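You operate a simulated robot arm through the tools that you are given. There is no shell and no other tool.

You run a simulated robot arm. Do the job below in one go: nothing can be reset, and whatever is moved stays where it is left.

TASK
Join the belt ends in the fixture with the rod named on the belt card.
Fine: release the orange clamp lever, turn the black knob's pointer on to green, feed the rod right down and clamp again; the other rods stay in the rack.

Only the result counts: the job must be done as asked and must still hold three seconds after the hand-in. Knocking over, shifting, dropping, spilling or breaking anything else fails it.

THE ROBOT
A 7-joint arm with a two-finger parallel gripper, fixed in place. Base frame: the origin is at the foot of the arm, x ahead of it, y to its left, z up; the work surface is at about z = 0.88. Units: m, rad, N and s.
Its first joint turns from -2.897 to 2.897 rad. Payload 4.4 kg.
The tool frame sits at the grasp point between the pads (the TCP): z along the fingers, y along the line on which they close. The tips reach 0.023 m beyond it. Largest opening 0.094 m; finger width 0.038, thickness 0.01; the body of the gripper, 0.054 by 0.096 m, starts 0.039 m behind the TCP.
Orientation is that of the tool frame in the base frame, as a unit quaternion [x, y, z, w]. With the fingers straight down and closing along the base's y, the tool's x points along the base's -x, its y along +y and its z along -z.

THE INTERFACE
- The arm moves only by the tool servo_tool. Its argument "steps" is a list of rows, each an object of numbers (a shift or turn left out is 0, a gripper value left out holds the last): "hand": the gripper command, from -1 (shut) to 1 (fully open), values between in proportion; "dx", "dy", "dz": the shift along the tool's x, y, z in m; "wx", "wy", "wz": the turn, a rotation vector about the tool's x, y, z in degrees. In form: [{"hand": .., "dx": .., "dy": .., "dz": .., "wx": .., "wy": .., "wz": ..}, ...]. A call has 1 to 20 rows; each row is the pose to reach, as a shift and turn from the pose commanded when the call began, along the tool's axes at that moment. Rows are played at 5 a second. More than 0.05 m and 0.15 rad between two rows, or a gripper value outside its range, and nothing of the call is played. Where a pose cannot be reached the arm comes as near as it can. A force on the tool above 40 N (or 10 N above the force at the start of the call, whichever is more), or a blocked arm, ends the call early, and 0.2 s more pass. Each finger travels about 0.072 m/s and halts on what it meets, pressing with about 39 N; the grip force reading is that of the motor and also rises with nothing between the fingers. The clock runs only during rows and for 0.2 s after the last one: add rows that repeat a pose to give the fingers time. It gives the time, the measured TCP pose, the force on the tool (base axes), the opening and the grip force at its end, in the units of the frame above (readings bear some noise), with the torque about the TCP (base axes, N m) and any sound that the robot's microphone picked up, and new pictures: "views" is both (left out), scene, wrist or none.
- Cameras (640 x 400 px; columns grow to the right, rows downward): "scene" is fixed at [0.05, -0.5003, 1.6567]; the picture's right is [0.85, -0.53, 0.00], its down [-0.18, -0.30, -0.94] and it looks along [0.49, 0.80, -0.35] (base axes); focal length 332 px, centre (320, 200). "wrist" rides on the gripper at [0.086, 0.016, -0.074] in the tool frame; the picture's right is [-0.18, 0.98, 0.00], its down [-0.58, -0.11, -0.81] and it looks along [-0.79, -0.15, 0.59] (tool axes); focal length 243 px, centre (320, 200). There is no depth. A picture from a camera that has moved, and an enlarged one, comes with that camera's place and axes in the base frame and with its lens.
- close_up(camera, box): a new picture of the part [left, top, right, bottom] of that camera's present view, enlarged. The clock stands still meanwhile.
- close_job(): hands the job in; it is judged then, once.

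Places have to be worked out from the pictures, the camera data and where the tool is seen. Open the gripper and draw the arm clear of the work before you hand the job in, unless the task says otherwise.

The tools are called after "Emit:" as a command line: name --argument value ..., lists and objects as JSON in quotes. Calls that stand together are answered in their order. servo_tool: Moves the arm, as the interface text tells. Its arguments: {"type":"object","properties":{"steps":{"type":"array","items":{"type":"object","properties":{"hand":{"type":"number"},"dx":{"type":"number"},"dy":{"type":"number"},"dz":{"type":"number"},"wx":{"type":"number"},"wy":{"type":"number"},"wz":{"type":"number"}}}},"views":{"type":"string","enum":["both","scene","wrist","none"]}},"required":["steps"]} The other tools are called the same way: close_up (camera, box) takes an enlarged picture of a part of a camera's view; close_job () hands the job in.

At the start:

```text
clock: 0.0
tool_pos: [0.413, 0.5039, 1.3976]
ee_rot: [0.0, 1.0, 0.0, 0.0]
contact_force: [-0.5, 0.8, 0.0]
wrist_torque: [-0.01, -0.03, -0.01]
opening: 0.094
grip_force: 0.0
```

scene: 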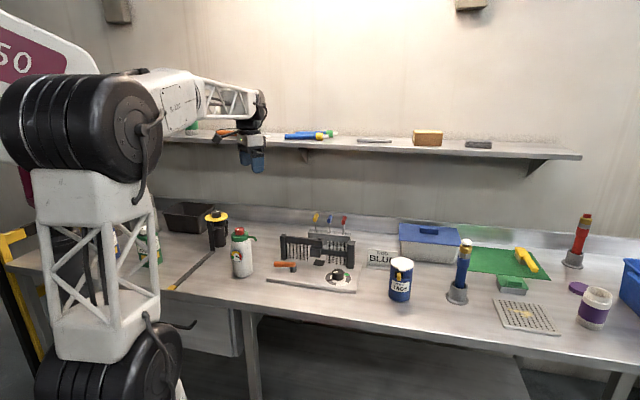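
wrist: 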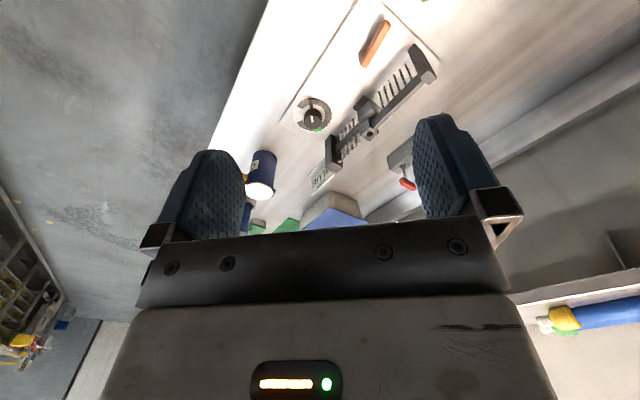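

I start by looking closely at the fixture, the card and the rack in both cameras.

Emit:
close_up --camera "scene" --box '[260, 200, 420, 300]'

Emit:
close_up --camera "wrist" --box '[260, 0, 460, 200]'

Emit:
close_up --camera "scene" --box '[290, 205, 370, 255]'

```text
4.00 times, centred on (340, 250) of scene
camera zoom: at [0.05, -0.5003, 1.6567], right [0.85, -0.53, 0.0], down [-0.18, -0.3, -0.94], along [0.49, 0.8, -0.35], focal length 1328 px, centre (240, 0)
```

zoom: 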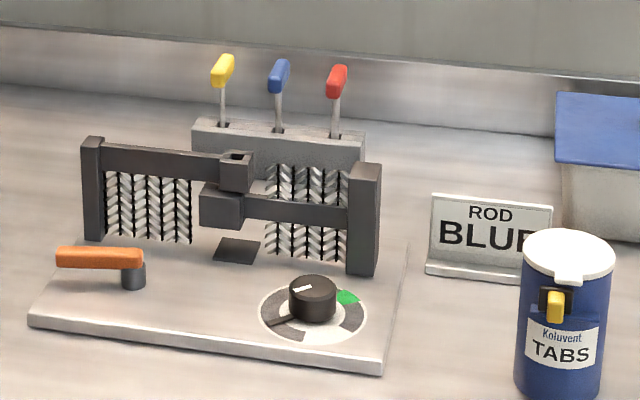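

```text
2.00 times, centred on (360, 100) of wrist
camera zoom: at [0.3248, 0.5191, 1.4713], right [0.18, 0.98, 0.0], down [0.58, -0.11, 0.81], along [0.79, -0.15, -0.59], focal length 485 px, centre (240, 400)
```

zoom: 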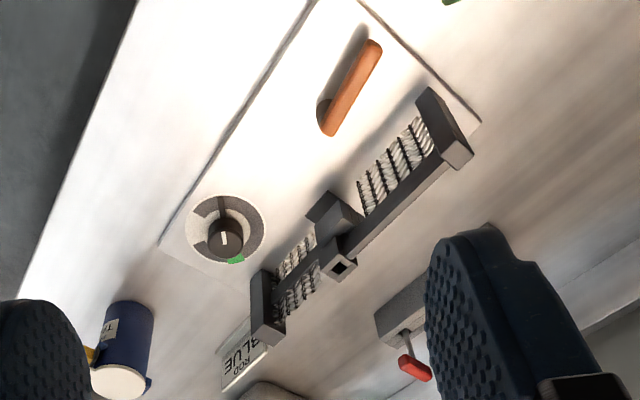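

```text
8.00 times, centred on (330, 230) of scene
camera zoom: at [0.05, -0.5003, 1.6567], right [0.85, -0.53, 0.0], down [-0.18, -0.3, -0.94], along [0.49, 0.8, -0.35], focal length 2655 px, centre (240, -40)
```

zoom: 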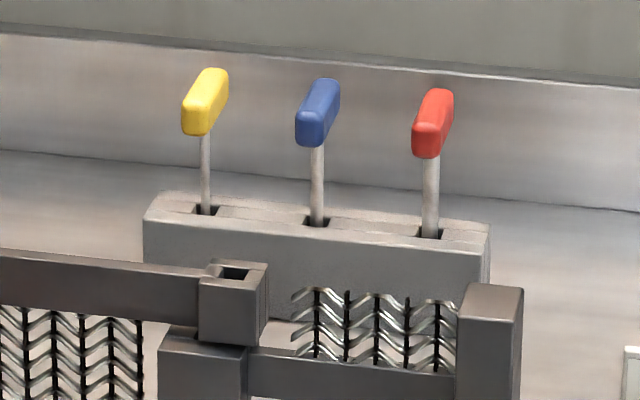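

The card says BLUE. The fixture and bench appear turned by about 45° in the base frame (hole near (0.71, 0.57, 1.0), knob near (0.71, 0.42), blue rod near (0.87, 0.73)). I turn the tool by 45° and move in front of the fixture for a better look.

Emit:
servo_tool --steps '[{"dx": -0.017, "dy": -0.016, "dz": 0.0, "wz": -7.5}, {"dx": -0.034, "dy": -0.033, "wz": -15}, {"dx": -0.05, "dy": -0.05, "wz": -22.5}, {"dx": -0.067, "dy": -0.066, "wz": -30}, {"dx": -0.084, "dy": -0.082, "wz": -37.5}, {"dx": -0.1, "dy": -0.1, "wz": -45}, {"dx": -0.117, "dy": -0.115, "wz": -45}, {"dx": -0.117, "dy": -0.115, "wz": -45}]' --views "both"

```text
clock: 1.8
tool_pos: [0.5305, 0.3896, 1.3982]
ee_rot: [-0.383, 0.924, 0.0, 0.0]
contact_force: [-0.3, 0.5, 0.4]
wrist_torque: [-0.01, 0.01, 0.0]
opening: 0.0942
grip_force: 0.2
camera wrist: at [0.4572, 0.3385, 1.4717], right [-0.57, 0.82, 0.0], down [0.49, 0.33, 0.81], along [0.67, 0.46, -0.59], focal length 243 px, centre (320, 200)
```

scene: 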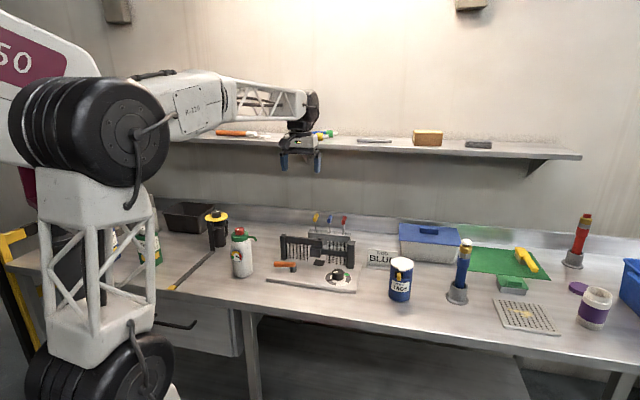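
wrist: 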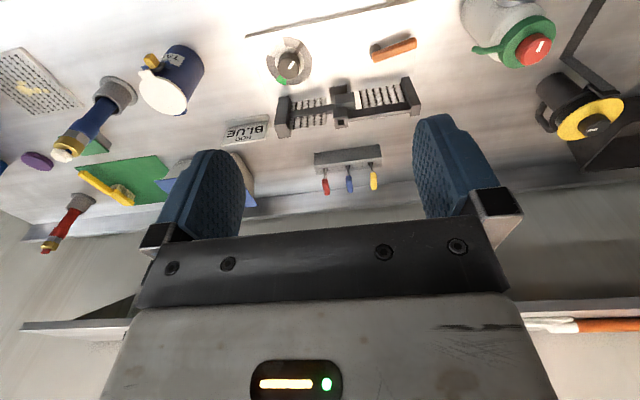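

I take close-ups of the fixture, the rack and the shelf from this new wrist view.

Emit:
close_up --camera "wrist" --box '[240, 20, 440, 145]'

Emit:
close_up --camera "wrist" --box '[300, 130, 400, 200]'

Emit:
close_up --camera "scene" --box '[260, 225, 370, 300]'

Emit:
close_up --camera "scene" --box '[160, 100, 600, 220]'

```text
3.20 times, centred on (340, 82) of wrist
camera zoom: at [0.4572, 0.3385, 1.4717], right [-0.57, 0.82, 0.0], down [0.49, 0.33, 0.81], along [0.67, 0.46, -0.59], focal length 776 px, centre (256, 576)
```

zoom: 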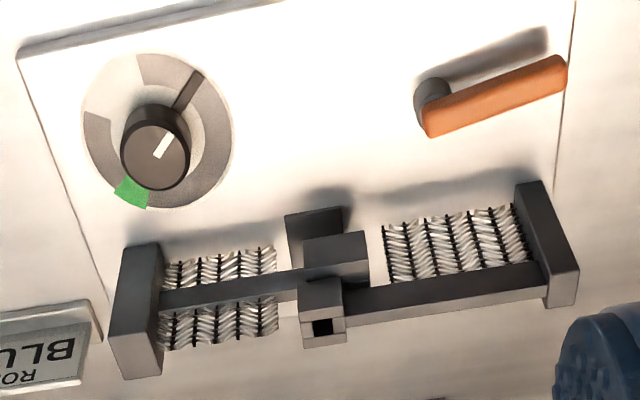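

```text
5.71 times, centred on (350, 165) of wrist
camera zoom: at [0.4572, 0.3385, 1.4717], right [-0.57, 0.82, 0.0], down [0.49, 0.33, 0.81], along [0.67, 0.46, -0.59], focal length 1386 px, centre (149, 400)
```

zoom: 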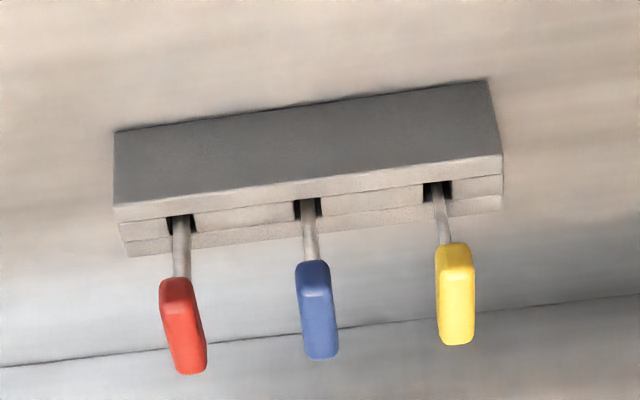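

```text
5.33 times, centred on (315, 262) of scene
camera zoom: at [0.05, -0.5003, 1.6567], right [0.85, -0.53, 0.0], down [-0.18, -0.3, -0.94], along [0.49, 0.8, -0.35], focal length 1770 px, centre (347, -133)
```

zoom: 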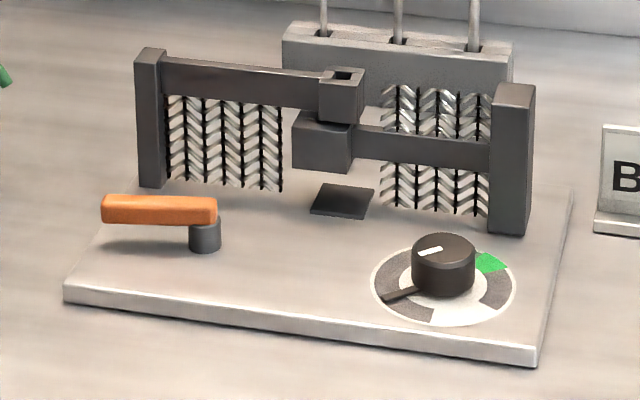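

```text
1.45 times, centred on (380, 160) of scene
camera zoom: at [0.05, -0.5003, 1.6567], right [0.85, -0.53, 0.0], down [-0.18, -0.3, -0.94], along [0.49, 0.8, -0.35], focal length 483 px, centre (233, 258)
```

zoom: 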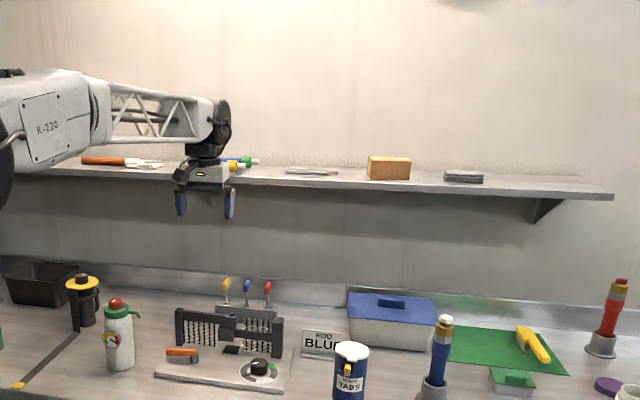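

The lever handle runs from its pivot near (0.58, 0.57) out to about (0.52, 0.61) at z≈0.93. The knob is at (0.711, 0.427), with its pointer now near 170° and green near 8°. I move above the lever handle with the closing direction across the handle and take a closer look.

Emit:
servo_tool --steps '[{"hand": 0.1, "dx": -0.01375, "dy": 0.01317, "dz": 0.02727, "wz": 7.18}, {"dx": -0.0275, "dy": 0.02634, "dz": 0.05454, "wz": 14.36}, {"dx": -0.04125, "dy": 0.0395, "dz": 0.0818, "wz": 21.54}, {"dx": -0.055, "dy": 0.0527, "dz": 0.109, "wz": 28.7}, {"dx": -0.0687, "dy": 0.0658, "dz": 0.1363, "wz": 35.9}, {"dx": -0.0825, "dy": 0.079, "dz": 0.1636, "wz": 43.1}, {"dx": -0.0962, "dy": 0.0922, "dz": 0.1909, "wz": 50.3}, {"dx": -0.11, "dy": 0.1054, "dz": 0.2182, "wz": 57.4}, {"dx": -0.1237, "dy": 0.1185, "dz": 0.2454, "wz": 64.6}, {"dx": -0.1375, "dy": 0.1317, "dz": 0.2727, "wz": 71.8}, {"dx": -0.1513, "dy": 0.1449, "dz": 0.3, "wz": 79}, {"dx": -0.1513, "dy": 0.1449, "dz": 0.3, "wz": 79}]' --views "both"

```text
clock: 4.4
tool_pos: [0.5364, 0.5965, 1.0971]
ee_rot: [0.294, 0.956, 0.0, 0.0]
contact_force: [0.0, 0.5, 0.0]
wrist_torque: [0.0, 0.01, 0.01]
opening: 0.0518
grip_force: 0.0
camera wrist: at [0.4726, 0.6585, 1.1705], right [0.7, 0.71, 0.0], down [0.42, -0.42, 0.81], along [0.57, -0.57, -0.59], focal length 243 px, centre (320, 200)
```

scene: 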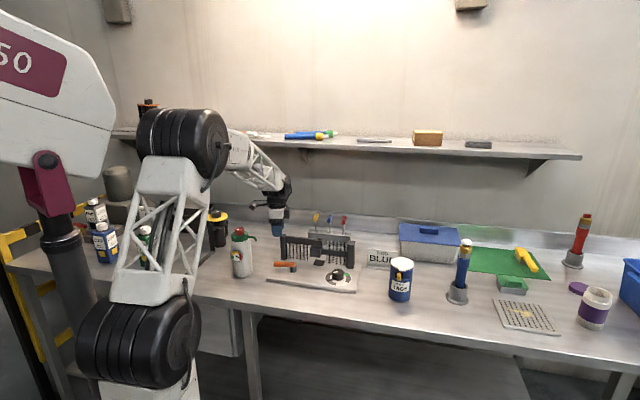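
wrist: 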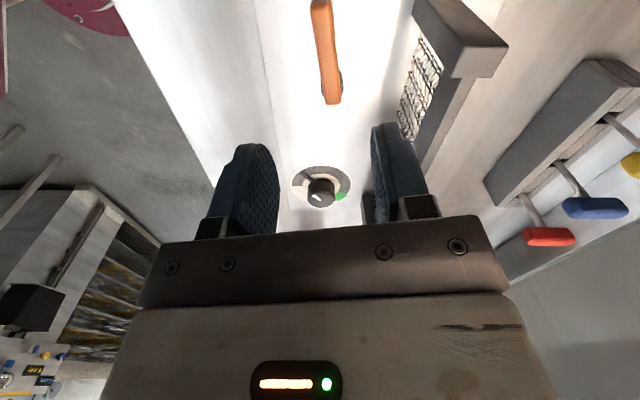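

The gripper is centred over the handle to within a few mm. I look closer at the lever and the knob before going down.

Emit:
close_up --camera "wrist" --box '[270, 0, 390, 120]'

Emit:
close_up --camera "wrist" --box '[280, 140, 380, 215]'

Emit:
close_up --camera "scene" --box '[260, 195, 360, 295]'

```text
3.33 times, centred on (330, 60) of wrist
camera zoom: at [0.4726, 0.6585, 1.1705], right [0.7, 0.71, 0.0], down [0.42, -0.42, 0.81], along [0.57, -0.57, -0.59], focal length 809 px, centre (287, 667)
```

zoom: 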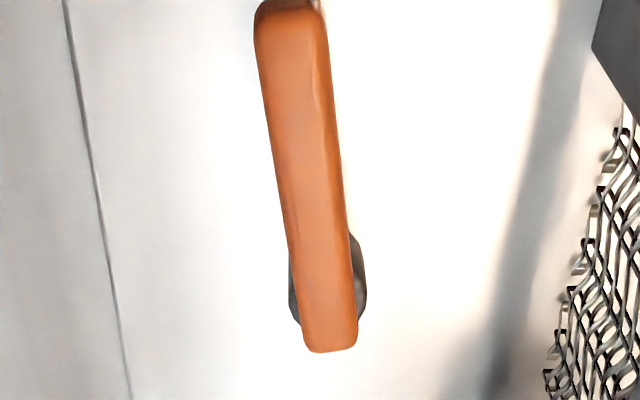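

```text
5.33 times, centred on (330, 178) of wrist
camera zoom: at [0.4726, 0.6585, 1.1705], right [0.7, 0.71, 0.0], down [0.42, -0.42, 0.81], along [0.57, -0.57, -0.59], focal length 1294 px, centre (267, 320)
```

zoom: 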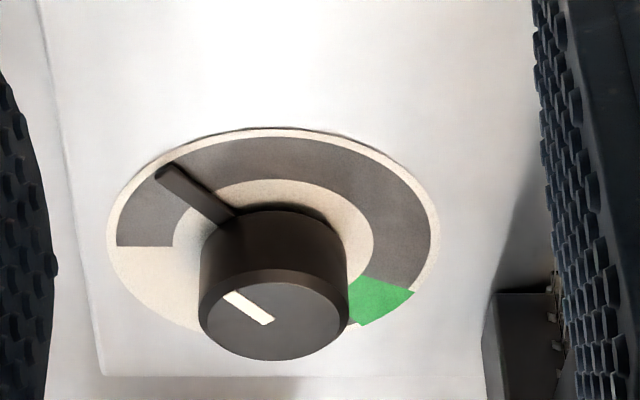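

```text
4.00 times, centred on (310, 245) of scene
camera zoom: at [0.05, -0.5003, 1.6567], right [0.85, -0.53, 0.0], down [-0.18, -0.3, -0.94], along [0.49, 0.8, -0.35], focal length 1328 px, centre (360, 20)
```

zoom: 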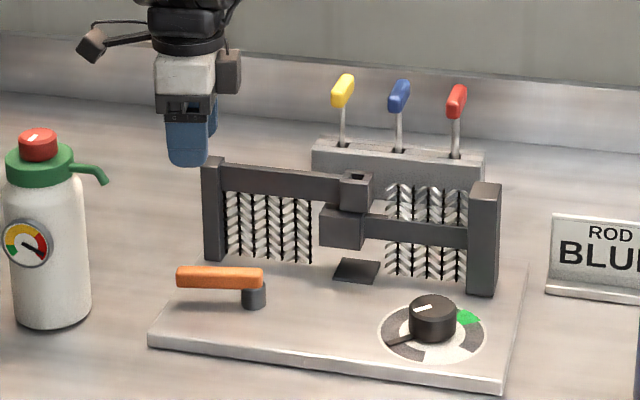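

The lever handle lies along about 145° and is some 0.019 wide. I go down over it with the fingers straddling it, tips about 2.5 cm above the plate.

Emit:
servo_tool --steps '[{"hand": 0.1, "dx": 0.001, "dy": 0.001, "dz": 0.035}, {"dx": 0.003, "dy": 0.002, "dz": 0.07}, {"dx": 0.005, "dy": 0.003, "dz": 0.105}, {"dx": 0.005, "dy": 0.003, "dz": 0.135}, {"dx": 0.005, "dy": 0.003, "dz": 0.158}, {"dx": 0.005, "dy": 0.003, "dz": 0.158}]' --views "both"

```text
clock: 5.6
tool_pos: [0.5348, 0.6047, 0.9582]
ee_rot: [0.292, 0.956, 0.006, 0.001]
contact_force: [0.7, -4.1, 12.3]
wrist_torque: [1.21, 1.12, 0.32]
opening: 0.0516
grip_force: 0.0
stopped in row 5: the force on the tool passed its limit at 71 N (the readings are from after the stop); the commanded pose is now the measured one
camera wrist: at [0.4703, 0.6653, 1.0326], right [0.7, 0.71, 0.01], down [0.42, -0.42, 0.81], along [0.58, -0.56, -0.59], focal length 243 px, centre (320, 200)
```

scene: 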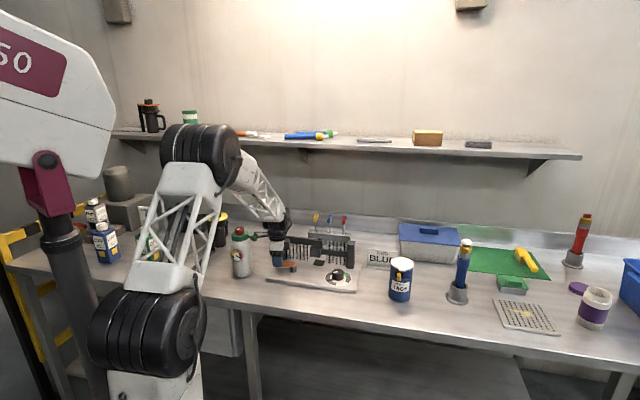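
wrist: 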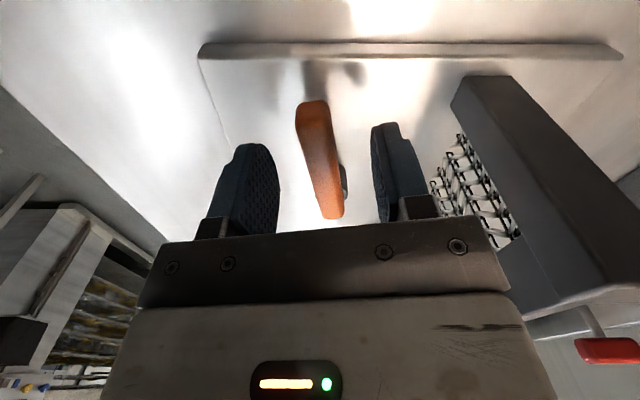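

The stop came from the camera bracket (about 9 cm out on the free-end side) coming down on the green spout of the white bottle near (0.45, 0.69), not from the lever. I go straight up and check the bottle.

Emit:
servo_tool --steps '[{"hand": 0.1, "dz": -0.01}, {"dz": -0.04}, {"dz": -0.08}, {"dz": -0.12}, {"dz": -0.14}, {"dz": -0.14}]' --views "both"

Emit:
close_up --camera "scene" --box '[210, 195, 310, 295]'

Emit:
close_up --camera "scene" --box '[260, 195, 360, 295]'

```text
clock: 7.0
tool_pos: [0.5345, 0.6024, 1.0978]
ee_rot: [0.292, 0.956, 0.005, 0.001]
contact_force: [0.3, -0.5, 0.0]
wrist_torque: [-0.01, 0.04, -0.02]
opening: 0.0514
grip_force: 0.1
camera wrist: at [0.47, 0.6644, 1.1715], right [0.7, 0.71, 0.01], down [0.42, -0.42, 0.81], along [0.58, -0.56, -0.59], focal length 243 px, centre (320, 200)
```

scene: 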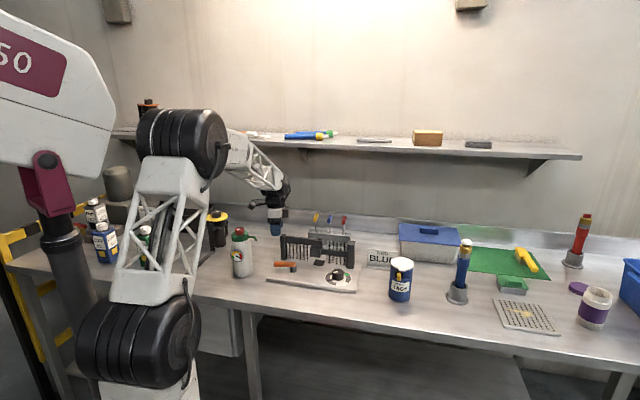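
wrist: 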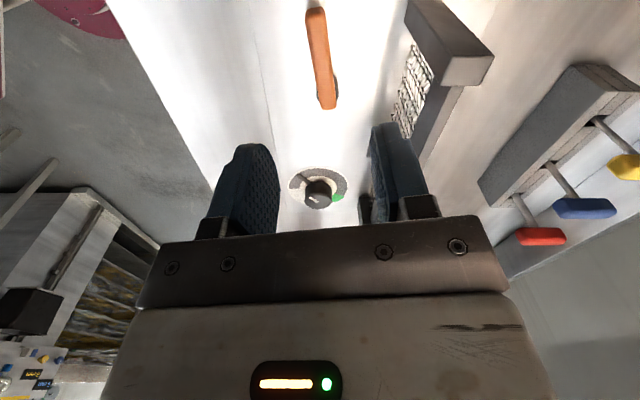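

```text
4.00 times, centred on (260, 245) of scene
camera zoom: at [0.05, -0.5003, 1.6567], right [0.85, -0.53, 0.0], down [-0.18, -0.3, -0.94], along [0.49, 0.8, -0.35], focal length 1328 px, centre (560, 20)
```

zoom: 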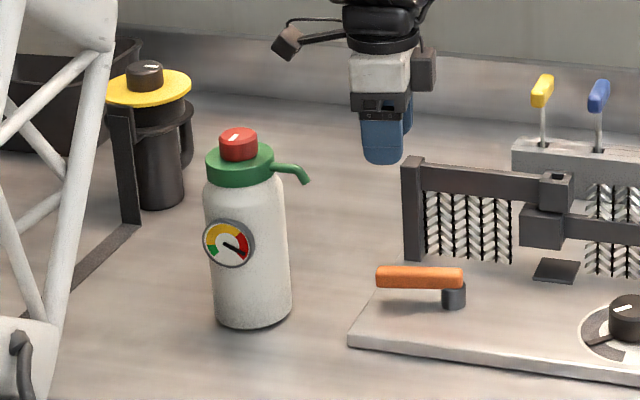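

```text
4.00 times, centred on (310, 245) of scene
camera zoom: at [0.05, -0.5003, 1.6567], right [0.85, -0.53, 0.0], down [-0.18, -0.3, -0.94], along [0.49, 0.8, -0.35], focal length 1328 px, centre (360, 20)
```

zoom: 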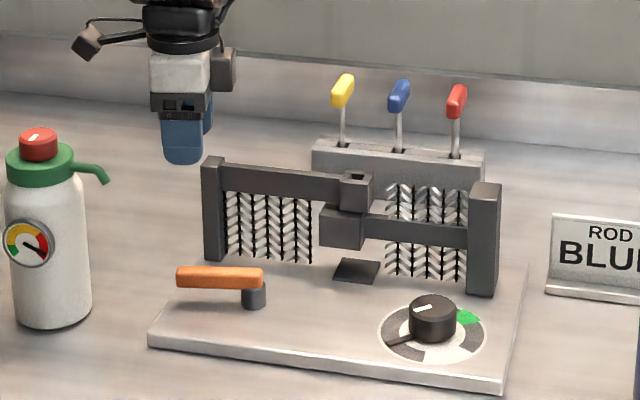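

The bottle looks unmoved, but its spout tip (about (0.46, 0.63, 1.05)) crowds the lever's free end, so the camera bracket must not be on that side. I straighten the small tilt, move away to the right and up, and then test turning the tool the other way round.

Emit:
servo_tool --steps '[{"wx": 0.58, "dz": -0.02}, {"wx": 0.58, "dx": -0.04, "dy": -0.016, "dz": -0.04}, {"wx": 0.58, "dx": -0.08, "dy": -0.033, "dz": -0.05}, {"wx": 0.58, "dx": -0.11, "dy": -0.046, "dz": -0.06}, {"wx": 0.58, "dx": -0.11, "dy": -0.046, "dz": -0.06}]' --views "none"

Emit:
servo_tool --steps '[{"wz": -8}, {"wz": -16}, {"wz": -24}, {"wz": -32}, {"wz": -40}, {"wz": -48}, {"wz": -56}, {"wz": -64}, {"wz": -72}, {"wz": -80}, {"wz": -88}, {"wz": -96}, {"wz": -104}, {"wz": -112}, {"wz": -120}, {"wz": -128}, {"wz": -136}, {"wz": -144}, {"wz": -144}]' --views "both"

```text
clock: 8.2
tool_pos: [0.5996, 0.5044, 1.1575]
ee_rot: [0.293, 0.956, 0.0, 0.0]
contact_force: [-0.2, -0.7, 0.4]
wrist_torque: [0.01, 0.0, -0.01]
opening: 0.0514
grip_force: 0.2
```

```text
clock: 12.2
tool_pos: [0.6, 0.5023, 1.1574]
ee_rot: [0.819, -0.574, 0.0, 0.0]
contact_force: [0.9, -0.6, 0.8]
wrist_torque: [-0.03, 0.0, -0.01]
opening: 0.0518
grip_force: 0.1
camera wrist: at [0.6123, 0.4153, 1.2308], right [-0.99, -0.16, 0.0], down [-0.1, 0.58, 0.81], along [-0.13, 0.8, -0.59], focal length 243 px, centre (320, 200)
```

scene: 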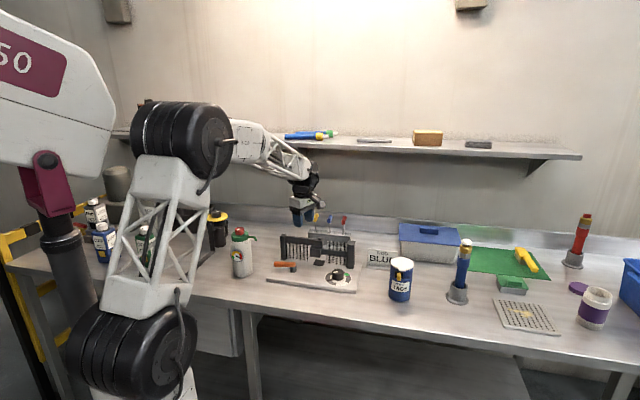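
wrist: 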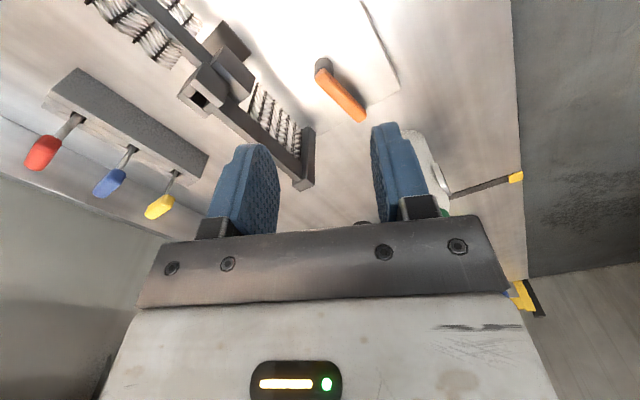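

The tool turned the full 144° without trouble. I turn further to see how much room the last joint has.

Emit:
servo_tool --steps '[{"wz": -8}, {"wz": -16}, {"wz": -24}, {"wz": -32}, {"wz": -40}, {"wz": -48}, {"wz": -56}, {"wz": -64}, {"wz": -72}, {"wz": -80}, {"wz": -88}, {"wz": -96}, {"wz": -104}, {"wz": -112}, {"wz": -112}]' --views "none"

```text
clock: 15.4
tool_pos: [0.5979, 0.5039, 1.1566]
ee_rot: [0.957, 0.29, 0.001, 0.002]
contact_force: [-0.2, -0.3, 0.9]
wrist_torque: [0.03, -0.02, 0.01]
opening: 0.0516
grip_force: 0.1
out of reach, approached as far as the arm can: row 14, 15
```

The last joint's limit sits at tool-x ≈ 394°, so with tool-x at 326° I have about 70° of aligned turning for the lever. I turn back to 326° and place the tool above the handle, with the camera bracket now on the knob side.

Emit:
servo_tool --steps '[{"wz": 8}, {"wz": 16, "dx": 0.001, "dy": -0.015}, {"wz": 24, "dx": 0.002, "dy": -0.03}, {"wz": 32, "dx": 0.003, "dy": -0.045}, {"wz": 40, "dx": 0.003, "dy": -0.06}, {"wz": 48, "dx": 0.004, "dy": -0.075}, {"wz": 56, "dx": 0.005, "dy": -0.09}, {"wz": 64, "dx": 0.0055, "dy": -0.1047}, {"wz": 68, "dx": 0.0055, "dy": -0.1047}, {"wz": 68, "dx": 0.0055, "dy": -0.1047}]' --views "both"

```text
clock: 17.6
tool_pos: [0.5455, 0.5931, 1.1564]
ee_rot: [0.955, -0.296, 0.002, 0.001]
contact_force: [-0.3, 0.1, -0.2]
wrist_torque: [0.03, 0.0, 0.01]
opening: 0.0515
grip_force: 0.1
camera wrist: at [0.6056, 0.5315, 1.2308], right [-0.71, -0.71, 0.0], down [-0.42, 0.42, 0.8], along [-0.57, 0.57, -0.59], focal length 243 px, centre (320, 200)
```

scene: 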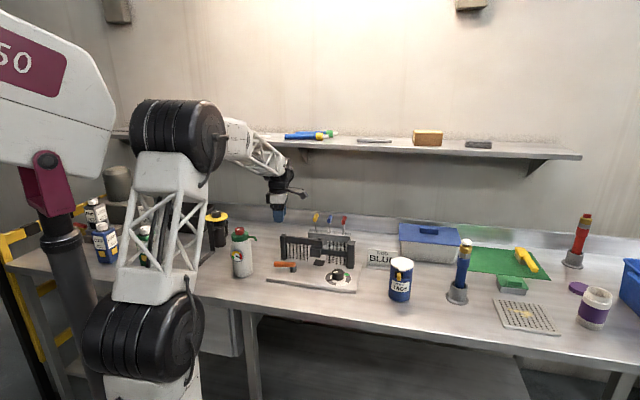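
wrist: 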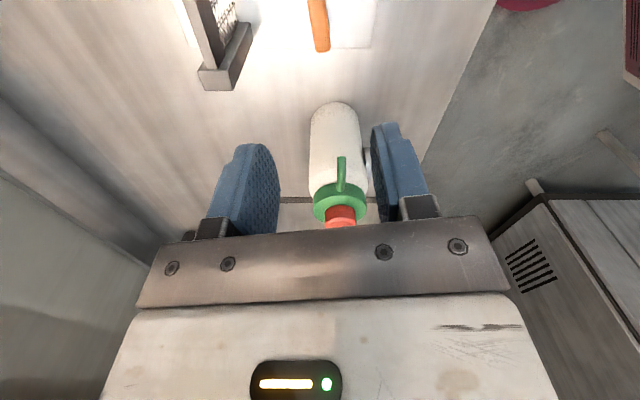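

The handle's free end shows at about (0.52, 0.615) and the tool sits on its centre line; the spout tip is now about 4 cm clear of everything on the gripper. I go down slowly, straddling the handle.

Emit:
servo_tool --steps '[{"hand": 0.0, "dz": 0.04}, {"dz": 0.08}, {"dz": 0.12}, {"dz": 0.15}, {"dz": 0.17}, {"dz": 0.185}, {"dz": 0.2}, {"dz": 0.21}, {"dz": 0.216}, {"dz": 0.216}]' --views "both"

```text
clock: 19.8
tool_pos: [0.5456, 0.5916, 0.9412]
ee_rot: [0.956, -0.295, 0.002, 0.0]
contact_force: [-1.3, -0.3, 0.2]
wrist_torque: [-0.02, 0.02, 0.0]
opening: 0.0468
grip_force: 0.1
camera wrist: at [0.6068, 0.5302, 1.0149], right [-0.71, -0.71, 0.0], down [-0.42, 0.42, 0.8], along [-0.57, 0.57, -0.59], focal length 243 px, centre (320, 200)
```

scene: 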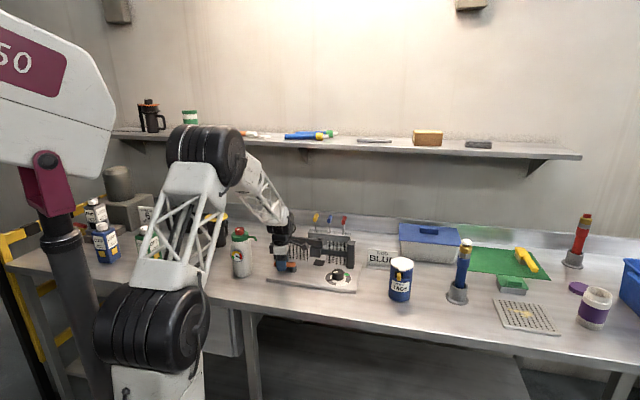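
wrist: 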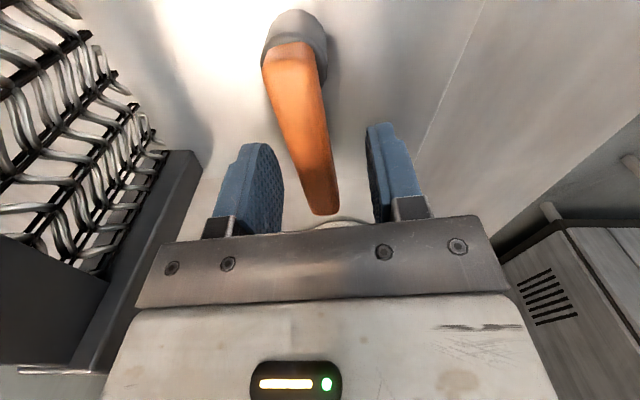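

The fingers straddle the handle cleanly with no contact force. I narrow the gap and try swinging the lever toward the front edge (counter-clockwise from above) by a small angle to feel it.

Emit:
servo_tool --steps '[{"hand": -0.45}, {"hand": -0.45}, {"dx": 0.0002, "dy": 0.0039, "wz": -5}, {"dx": 0.0007, "dy": 0.0078, "wz": -10}, {"dx": 0.0015, "dy": 0.0116, "wz": -15}, {"dx": 0.0015, "dy": 0.0116, "wz": -15}]' --views "both"

```text
clock: 21.2
tool_pos: [0.5402, 0.5814, 0.9424]
ee_rot: [0.986, -0.167, 0.002, 0.001]
contact_force: [-0.3, 0.2, -0.3]
wrist_torque: [0.02, -0.02, 0.01]
opening: 0.0264
grip_force: 0.7
camera wrist: at [0.615, 0.5375, 1.0152], right [-0.5, -0.87, 0.0], down [-0.52, 0.3, 0.8], along [-0.7, 0.4, -0.59], focal length 243 px, centre (320, 200)
```

scene: 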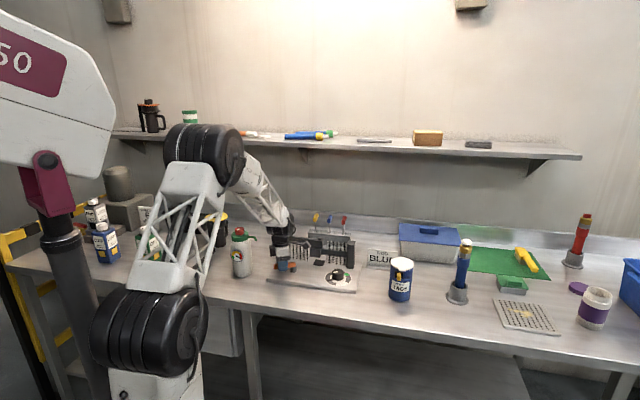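
wrist: 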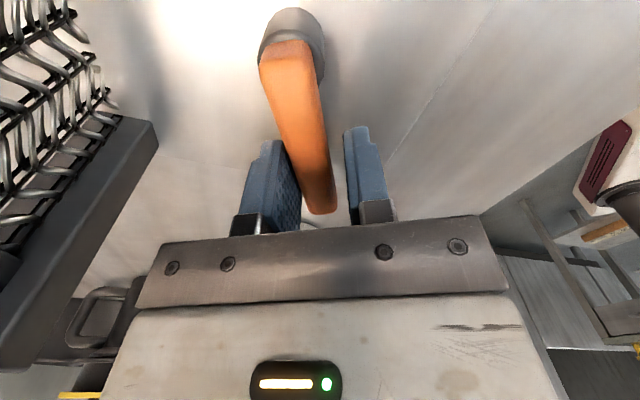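

The lever follows the fingers freely with almost no force. I carry on swinging it the same way.

Emit:
servo_tool --steps '[{"dx": 0.0002, "dy": 0.0047, "wz": -6}, {"dx": 0.001, "dy": 0.0094, "wz": -12}, {"dx": 0.0022, "dy": 0.0139, "wz": -18}, {"dx": 0.0039, "dy": 0.0183, "wz": -24}, {"dx": 0.006, "dy": 0.0225, "wz": -30}, {"dx": 0.0086, "dy": 0.0265, "wz": -36}, {"dx": 0.0086, "dy": 0.0265, "wz": -36}]' --views "both"

```text
clock: 22.8
tool_pos: [0.5398, 0.554, 0.9417]
ee_rot: [0.99, 0.144, 0.001, 0.002]
contact_force: [0.6, 0.1, -0.7]
wrist_torque: [-0.02, 0.03, -0.01]
opening: 0.0259
grip_force: 0.1
camera wrist: at [0.6265, 0.5633, 1.015], right [0.11, -0.99, 0.0], down [-0.59, -0.06, 0.8], along [-0.8, -0.09, -0.59], focal length 243 px, centre (320, 200)
```

scene: 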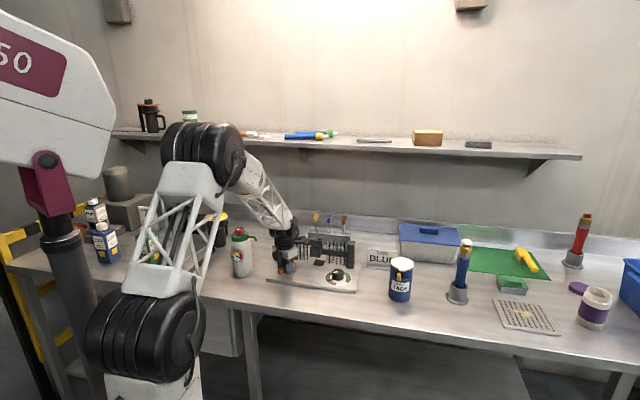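
wrist: 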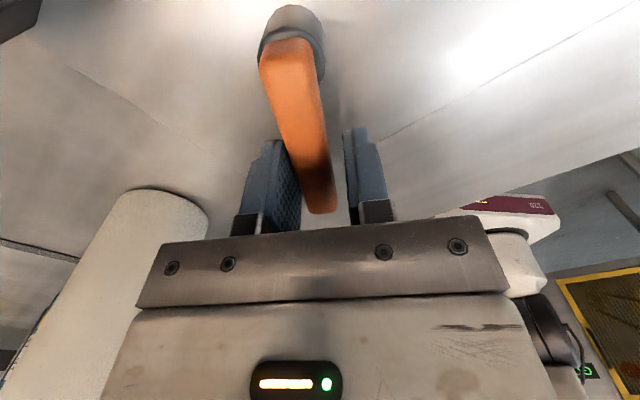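

Still no resistance after about 51°. I continue to near the wrist limit.

Emit:
servo_tool --steps '[{"dx": 0.0002, "dy": 0.0047, "wz": -6}, {"dx": 0.001, "dy": 0.0094, "wz": -12}, {"dx": 0.0022, "dy": 0.0139, "wz": -18}, {"dx": 0.0033, "dy": 0.0169, "wz": -22}, {"dx": 0.0033, "dy": 0.0169, "wz": -22}]' --views "both"

```text
clock: 24.0
tool_pos: [0.5476, 0.5401, 0.9417]
ee_rot: [0.944, 0.33, 0.003, 0.003]
contact_force: [-0.5, -0.4, 0.6]
wrist_torque: [-0.03, 0.01, -0.01]
opening: 0.0261
grip_force: 0.2
camera wrist: at [0.6237, 0.5808, 1.0154], right [0.47, -0.88, 0.01], down [-0.53, -0.27, 0.8], along [-0.71, -0.38, -0.59], focal length 243 px, centre (320, 200)
```

scene: 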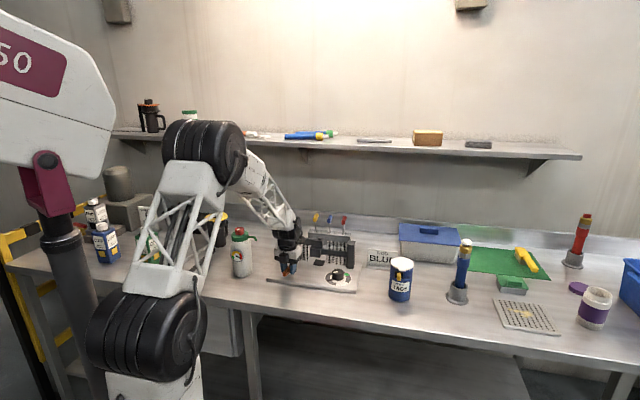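
wrist: 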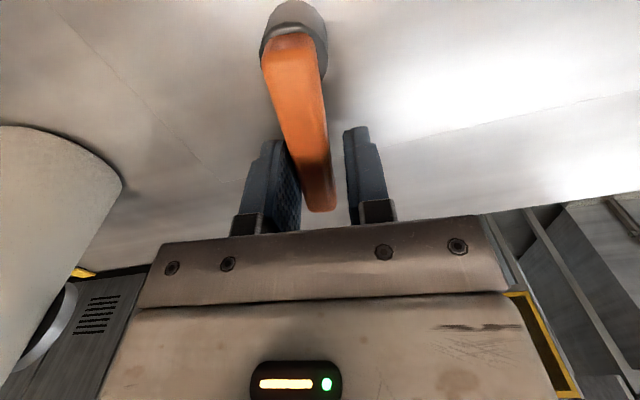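

About 73° and still free. I open the gap a little and push on without turning the wrist, looking for the lever's end stop.

Emit:
servo_tool --steps '[{"hand": -0.2}, {"dx": 0.0005, "dy": 0.006}, {"dx": 0.0015, "dy": 0.0117}, {"dx": 0.0033, "dy": 0.0169}, {"dx": 0.005, "dy": 0.0205}, {"dx": 0.005, "dy": 0.0205}]' --views "both"

```text
clock: 25.4
tool_pos: [0.5593, 0.5313, 0.9404]
ee_rot: [0.945, 0.326, 0.004, 0.007]
contact_force: [-16.6, 5.1, -0.6]
wrist_torque: [0.12, 0.39, 0.51]
opening: 0.0448
grip_force: 7.9
out of reach, approached as far as the arm can: row 2, 3, 4, 5, 6
camera wrist: at [0.6363, 0.5723, 1.0147], right [0.46, -0.89, 0.02], down [-0.53, -0.26, 0.8], along [-0.71, -0.38, -0.6], focal length 243 px, centre (320, 200)
```

scene: 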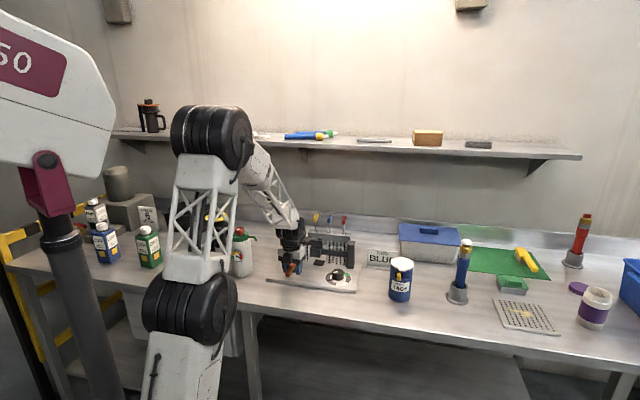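
wrist: 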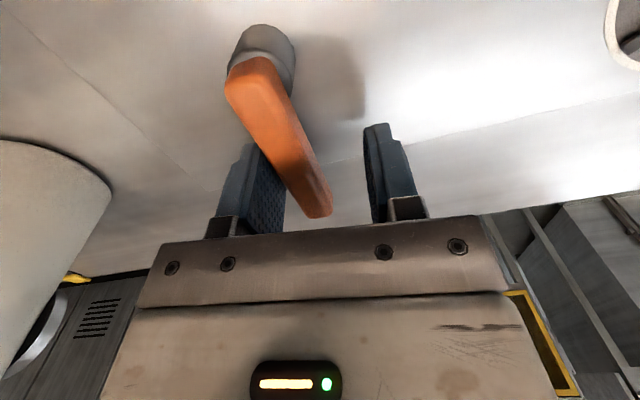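

The reaction (about 17 N) and the handle's angle, now about 227° (swung roughly 82°), suggest it has reached its released stop. I relax the push, open the fingers and lift clear.

Emit:
servo_tool --steps '[{"hand": 0.1, "dx": 0.003, "dy": 0.012}, {"dx": 0.003, "dy": 0.009}, {"dx": 0.003, "dy": 0.008, "dz": -0.0}, {"dx": 0.003, "dy": 0.008, "dz": -0.03}, {"dx": 0.003, "dy": 0.008, "dz": -0.07}, {"dx": 0.003, "dy": 0.008, "dz": -0.11}, {"dx": 0.003, "dy": 0.008, "dz": -0.15}, {"dx": 0.003, "dy": 0.008, "dz": -0.15}]' --views "both"

```text
clock: 27.2
tool_pos: [0.5607, 0.5338, 1.0916]
ee_rot: [0.946, 0.324, 0.003, 0.007]
contact_force: [-0.3, 0.0, -0.4]
wrist_torque: [0.01, -0.02, 0.0]
opening: 0.0515
grip_force: 0.1
out of reach, approached as far as the arm can: row 1, 2, 3, 4, 5, 6, 7, 8
camera wrist: at [0.636, 0.5753, 1.1666], right [0.46, -0.89, 0.01], down [-0.53, -0.26, 0.8], along [-0.71, -0.38, -0.6], focal length 243 px, centre (320, 200)
```

scene: 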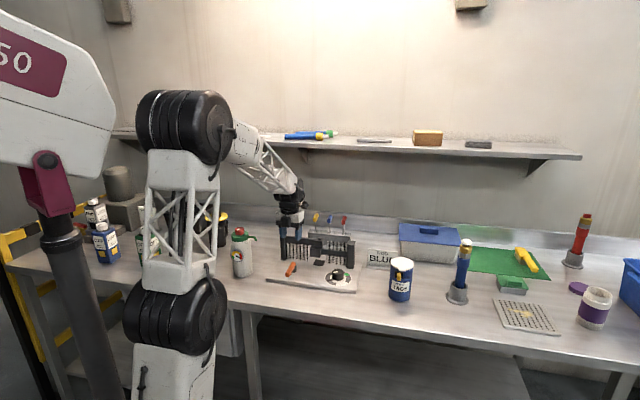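
wrist: 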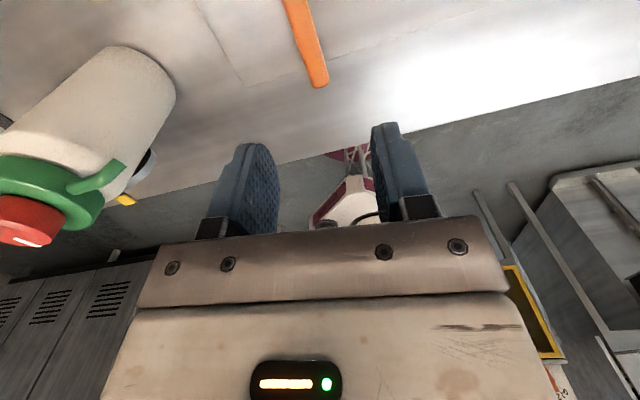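

Let me check the lever, fixture and bottle now.

Emit:
close_up --camera "scene" --box '[260, 205, 370, 300]'

Emit:
close_up --camera "scene" --box '[210, 195, 310, 295]'

```text
4.21 times, centred on (315, 252) of scene
camera zoom: at [0.05, -0.5003, 1.6567], right [0.85, -0.53, 0.0], down [-0.18, -0.3, -0.94], along [0.49, 0.8, -0.35], focal length 1397 px, centre (341, -21)
```

zoom: 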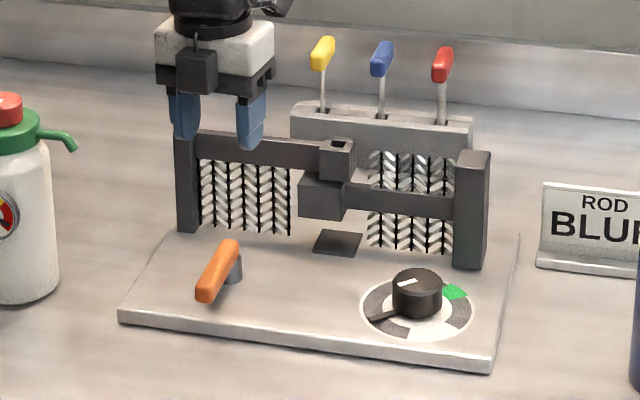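

```text
4.00 times, centred on (260, 245) of scene
camera zoom: at [0.05, -0.5003, 1.6567], right [0.85, -0.53, 0.0], down [-0.18, -0.3, -0.94], along [0.49, 0.8, -0.35], focal length 1328 px, centre (560, 20)
```

zoom: 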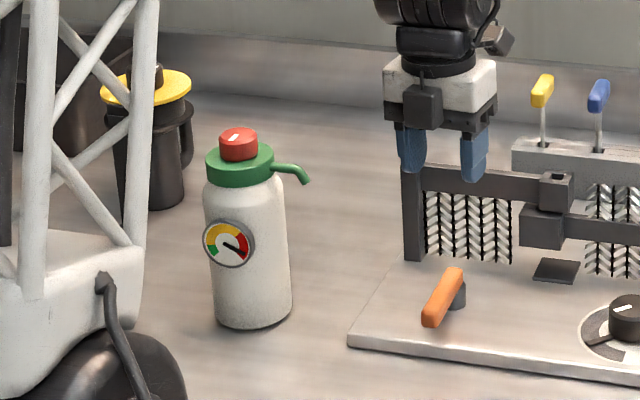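

The lever now points to the front (released) and the bottle stands as before. Next I move above the knob at (0.711, 0.427) with the fingers set across its pointer.

Emit:
servo_tool --steps '[{"hand": 0.6, "dz": -0.02, "wz": 7}, {"dx": 0.007, "dy": 0.025, "dz": -0.03, "wz": 14}, {"dx": 0.015, "dy": 0.05, "dz": -0.03, "wz": 21}, {"dx": 0.022, "dy": 0.076, "dz": -0.03, "wz": 29}, {"dx": 0.03, "dy": 0.101, "dz": -0.03, "wz": 37}, {"dx": 0.037, "dy": 0.126, "dz": -0.03, "wz": 44}, {"dx": 0.045, "dy": 0.151, "dz": -0.03, "wz": 51}, {"dx": 0.0523, "dy": 0.1767, "dz": -0.03, "wz": 58}, {"dx": 0.0523, "dy": 0.1767, "dz": -0.03, "wz": 58}]' --views "both"

```text
clock: 29.2
tool_pos: [0.7119, 0.4287, 1.1199]
ee_rot: [0.986, -0.169, 0.002, 0.0]
contact_force: [-0.2, -0.2, 0.5]
wrist_torque: [0.0, -0.01, 0.06]
opening: 0.0753
grip_force: 0.1
camera wrist: at [0.7866, 0.3842, 1.1945], right [-0.5, -0.87, 0.0], down [-0.51, 0.3, 0.8], along [-0.7, 0.4, -0.59], focal length 243 px, centre (320, 200)
```

scene: 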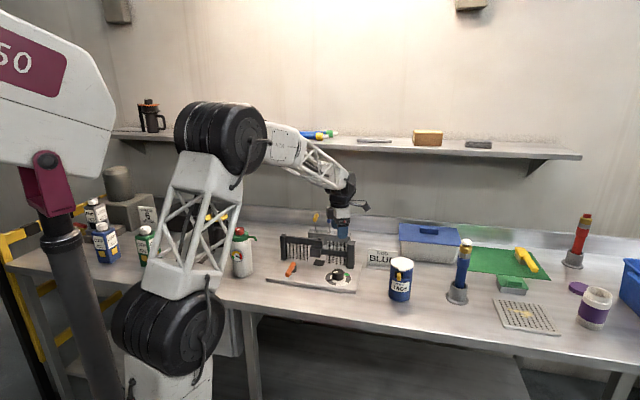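
wrist: 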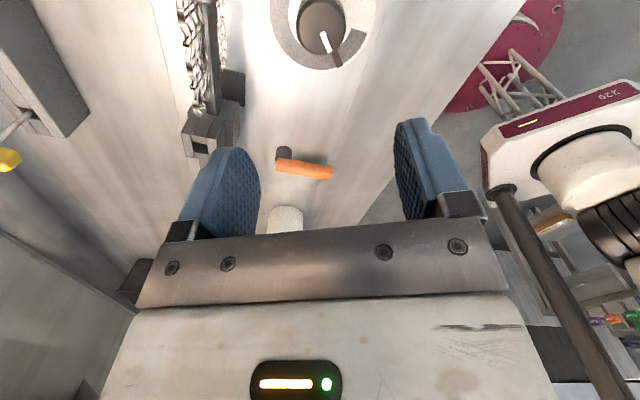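

The knob centre measures (0.710, 0.428) from this view too, right under the tool. I go down around it, keeping the tips just above the pointer bar.

Emit:
servo_tool --steps '[{"dx": -0.0009, "dy": 0.0016, "dz": 0.04}, {"dx": -0.0009, "dy": 0.0016, "dz": 0.08}, {"dx": -0.0009, "dy": 0.0016, "dz": 0.12}, {"dx": -0.0009, "dy": 0.0016, "dz": 0.15}, {"dx": -0.0009, "dy": 0.0016, "dz": 0.17}, {"dx": -0.0009, "dy": 0.0016, "dz": 0.18}, {"dx": -0.0009, "dy": 0.0016, "dz": 0.189}, {"dx": -0.0009, "dy": 0.0016, "dz": 0.189}]' --views "both"

Emit:
close_up --camera "scene" --box '[290, 220, 380, 300]'

```text
clock: 31.0
tool_pos: [0.711, 0.4266, 0.9326]
ee_rot: [0.986, -0.168, 0.001, 0.001]
contact_force: [0.2, -0.8, -0.1]
wrist_torque: [0.01, 0.01, -0.02]
opening: 0.0754
grip_force: 0.1
camera wrist: at [0.7853, 0.3826, 1.0072], right [-0.5, -0.87, 0.0], down [-0.51, 0.3, 0.8], along [-0.7, 0.4, -0.59], focal length 243 px, centre (320, 200)
```

scene: 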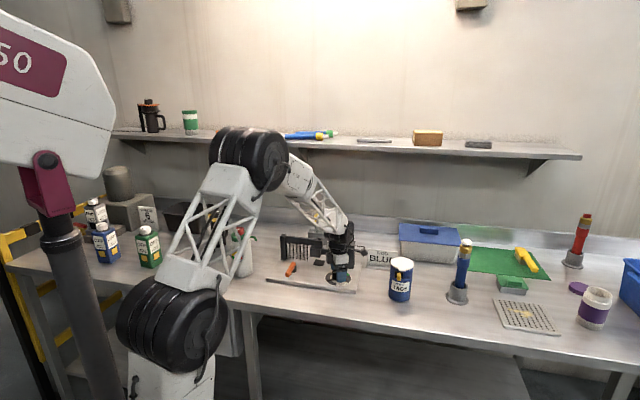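
wrist: 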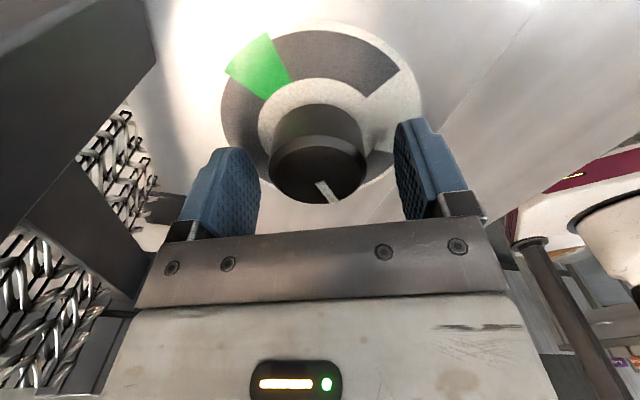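

```text
5.00 times, centred on (335, 260) of scene
camera zoom: at [0.05, -0.5003, 1.6567], right [0.85, -0.53, 0.0], down [-0.18, -0.3, -0.94], along [0.49, 0.8, -0.35], focal length 1659 px, centre (245, -100)
```

zoom: 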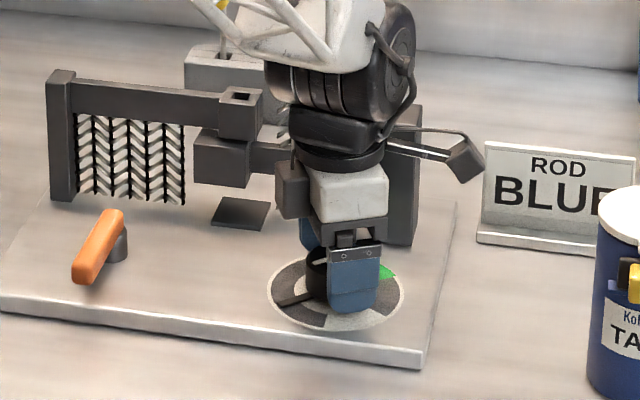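

The fingers are around the knob and clear of the pointer bar. I grip it and turn clockwise (seen from above) by a first 72°.

Emit:
servo_tool --steps '[{"hand": -1}, {"hand": -1}, {"hand": -1}, {"hand": -1, "wz": 4}, {"wz": 10}, {"wz": 16}, {"wz": 22}, {"wz": 29}, {"wz": 36}, {"wz": 43}, {"wz": 50}, {"wz": 57}, {"wz": 64}, {"wz": 72}, {"wz": 72}]' --views "both"

```text
clock: 31.9
tool_pos: [0.7109, 0.4274, 0.9327]
ee_rot: [0.984, -0.178, 0.003, 0.001]
contact_force: [6.2, 11.4, -5.0]
wrist_torque: [0.31, 0.0, 0.01]
opening: 0.047
grip_force: 45.0
stopped in row 4: the force on the tool passed its limit at 43 N (the readings are from after the stop); the commanded pose is now the measured one
camera wrist: at [0.7845, 0.382, 1.0074], right [-0.52, -0.86, 0.0], down [-0.51, 0.31, 0.8], along [-0.69, 0.42, -0.59], focal length 243 px, centre (320, 200)
```

scene: 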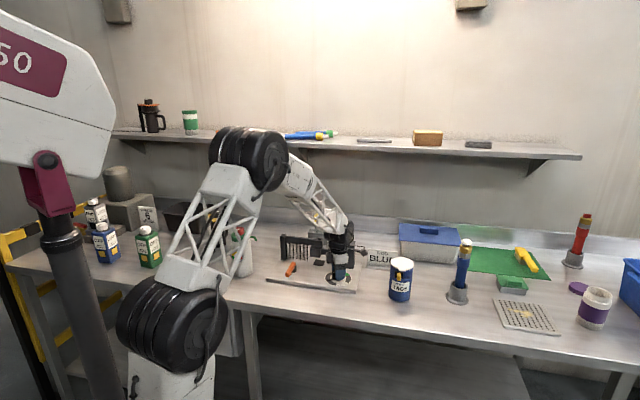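
wrist: 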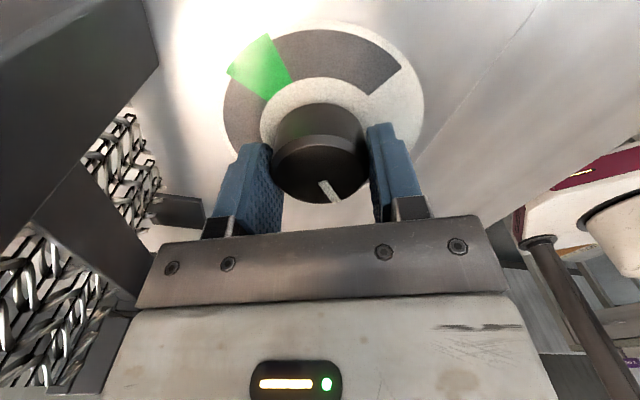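

The stop came from the fingers centring on the knob (gripped at 0.047). I relax the side load by shifting about 1 mm toward +y before turning.

Emit:
servo_tool --steps '[{"hand": -1, "dy": -0.0005}, {"dy": -0.001}, {"dy": -0.0012}]' --views "none"

```text
clock: 32.7
tool_pos: [0.7112, 0.4279, 0.9334]
ee_rot: [0.984, -0.18, 0.001, 0.002]
contact_force: [-8.6, -12.2, -3.2]
wrist_torque: [-0.05, -0.74, 0.02]
opening: 0.0471
grip_force: 45.3
```

Emit:
servo_tool --steps '[{"hand": -1, "dx": -0.0002, "dy": 0.0006}, {"dx": -0.0002, "dy": 0.0006}]' --views "none"

```text
clock: 33.3
tool_pos: [0.7104, 0.4277, 0.933]
ee_rot: [0.984, -0.179, 0.001, 0.001]
contact_force: [-2.0, -7.3, -9.6]
wrist_torque: [0.05, 0.88, 0.01]
opening: 0.0471
grip_force: 45.3
```

Side load is now small. I turn the knob clockwise in modest steps.

Emit:
servo_tool --steps '[{"hand": -1, "wz": 5}, {"wz": 10}, {"wz": 15}, {"wz": 20}, {"wz": 25}, {"wz": 30}, {"wz": 30}]' --views "wrist"

```text
clock: 34.9
tool_pos: [0.7102, 0.426, 0.9328]
ee_rot: [0.904, -0.428, 0.001, 0.0]
contact_force: [-6.2, -10.7, -7.8]
wrist_torque: [-0.62, 0.03, -0.06]
opening: 0.0471
grip_force: 45.1
camera wrist: at [0.7515, 0.3503, 1.0074], right [-0.88, -0.48, 0.0], down [-0.29, 0.52, 0.8], along [-0.39, 0.71, -0.59], focal length 243 px, centre (320, 200)
```

wrist: 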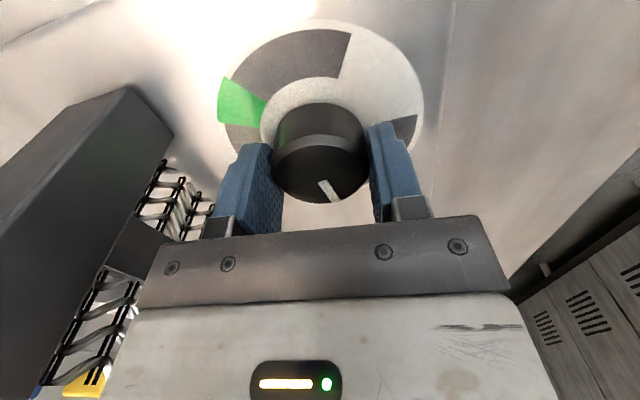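

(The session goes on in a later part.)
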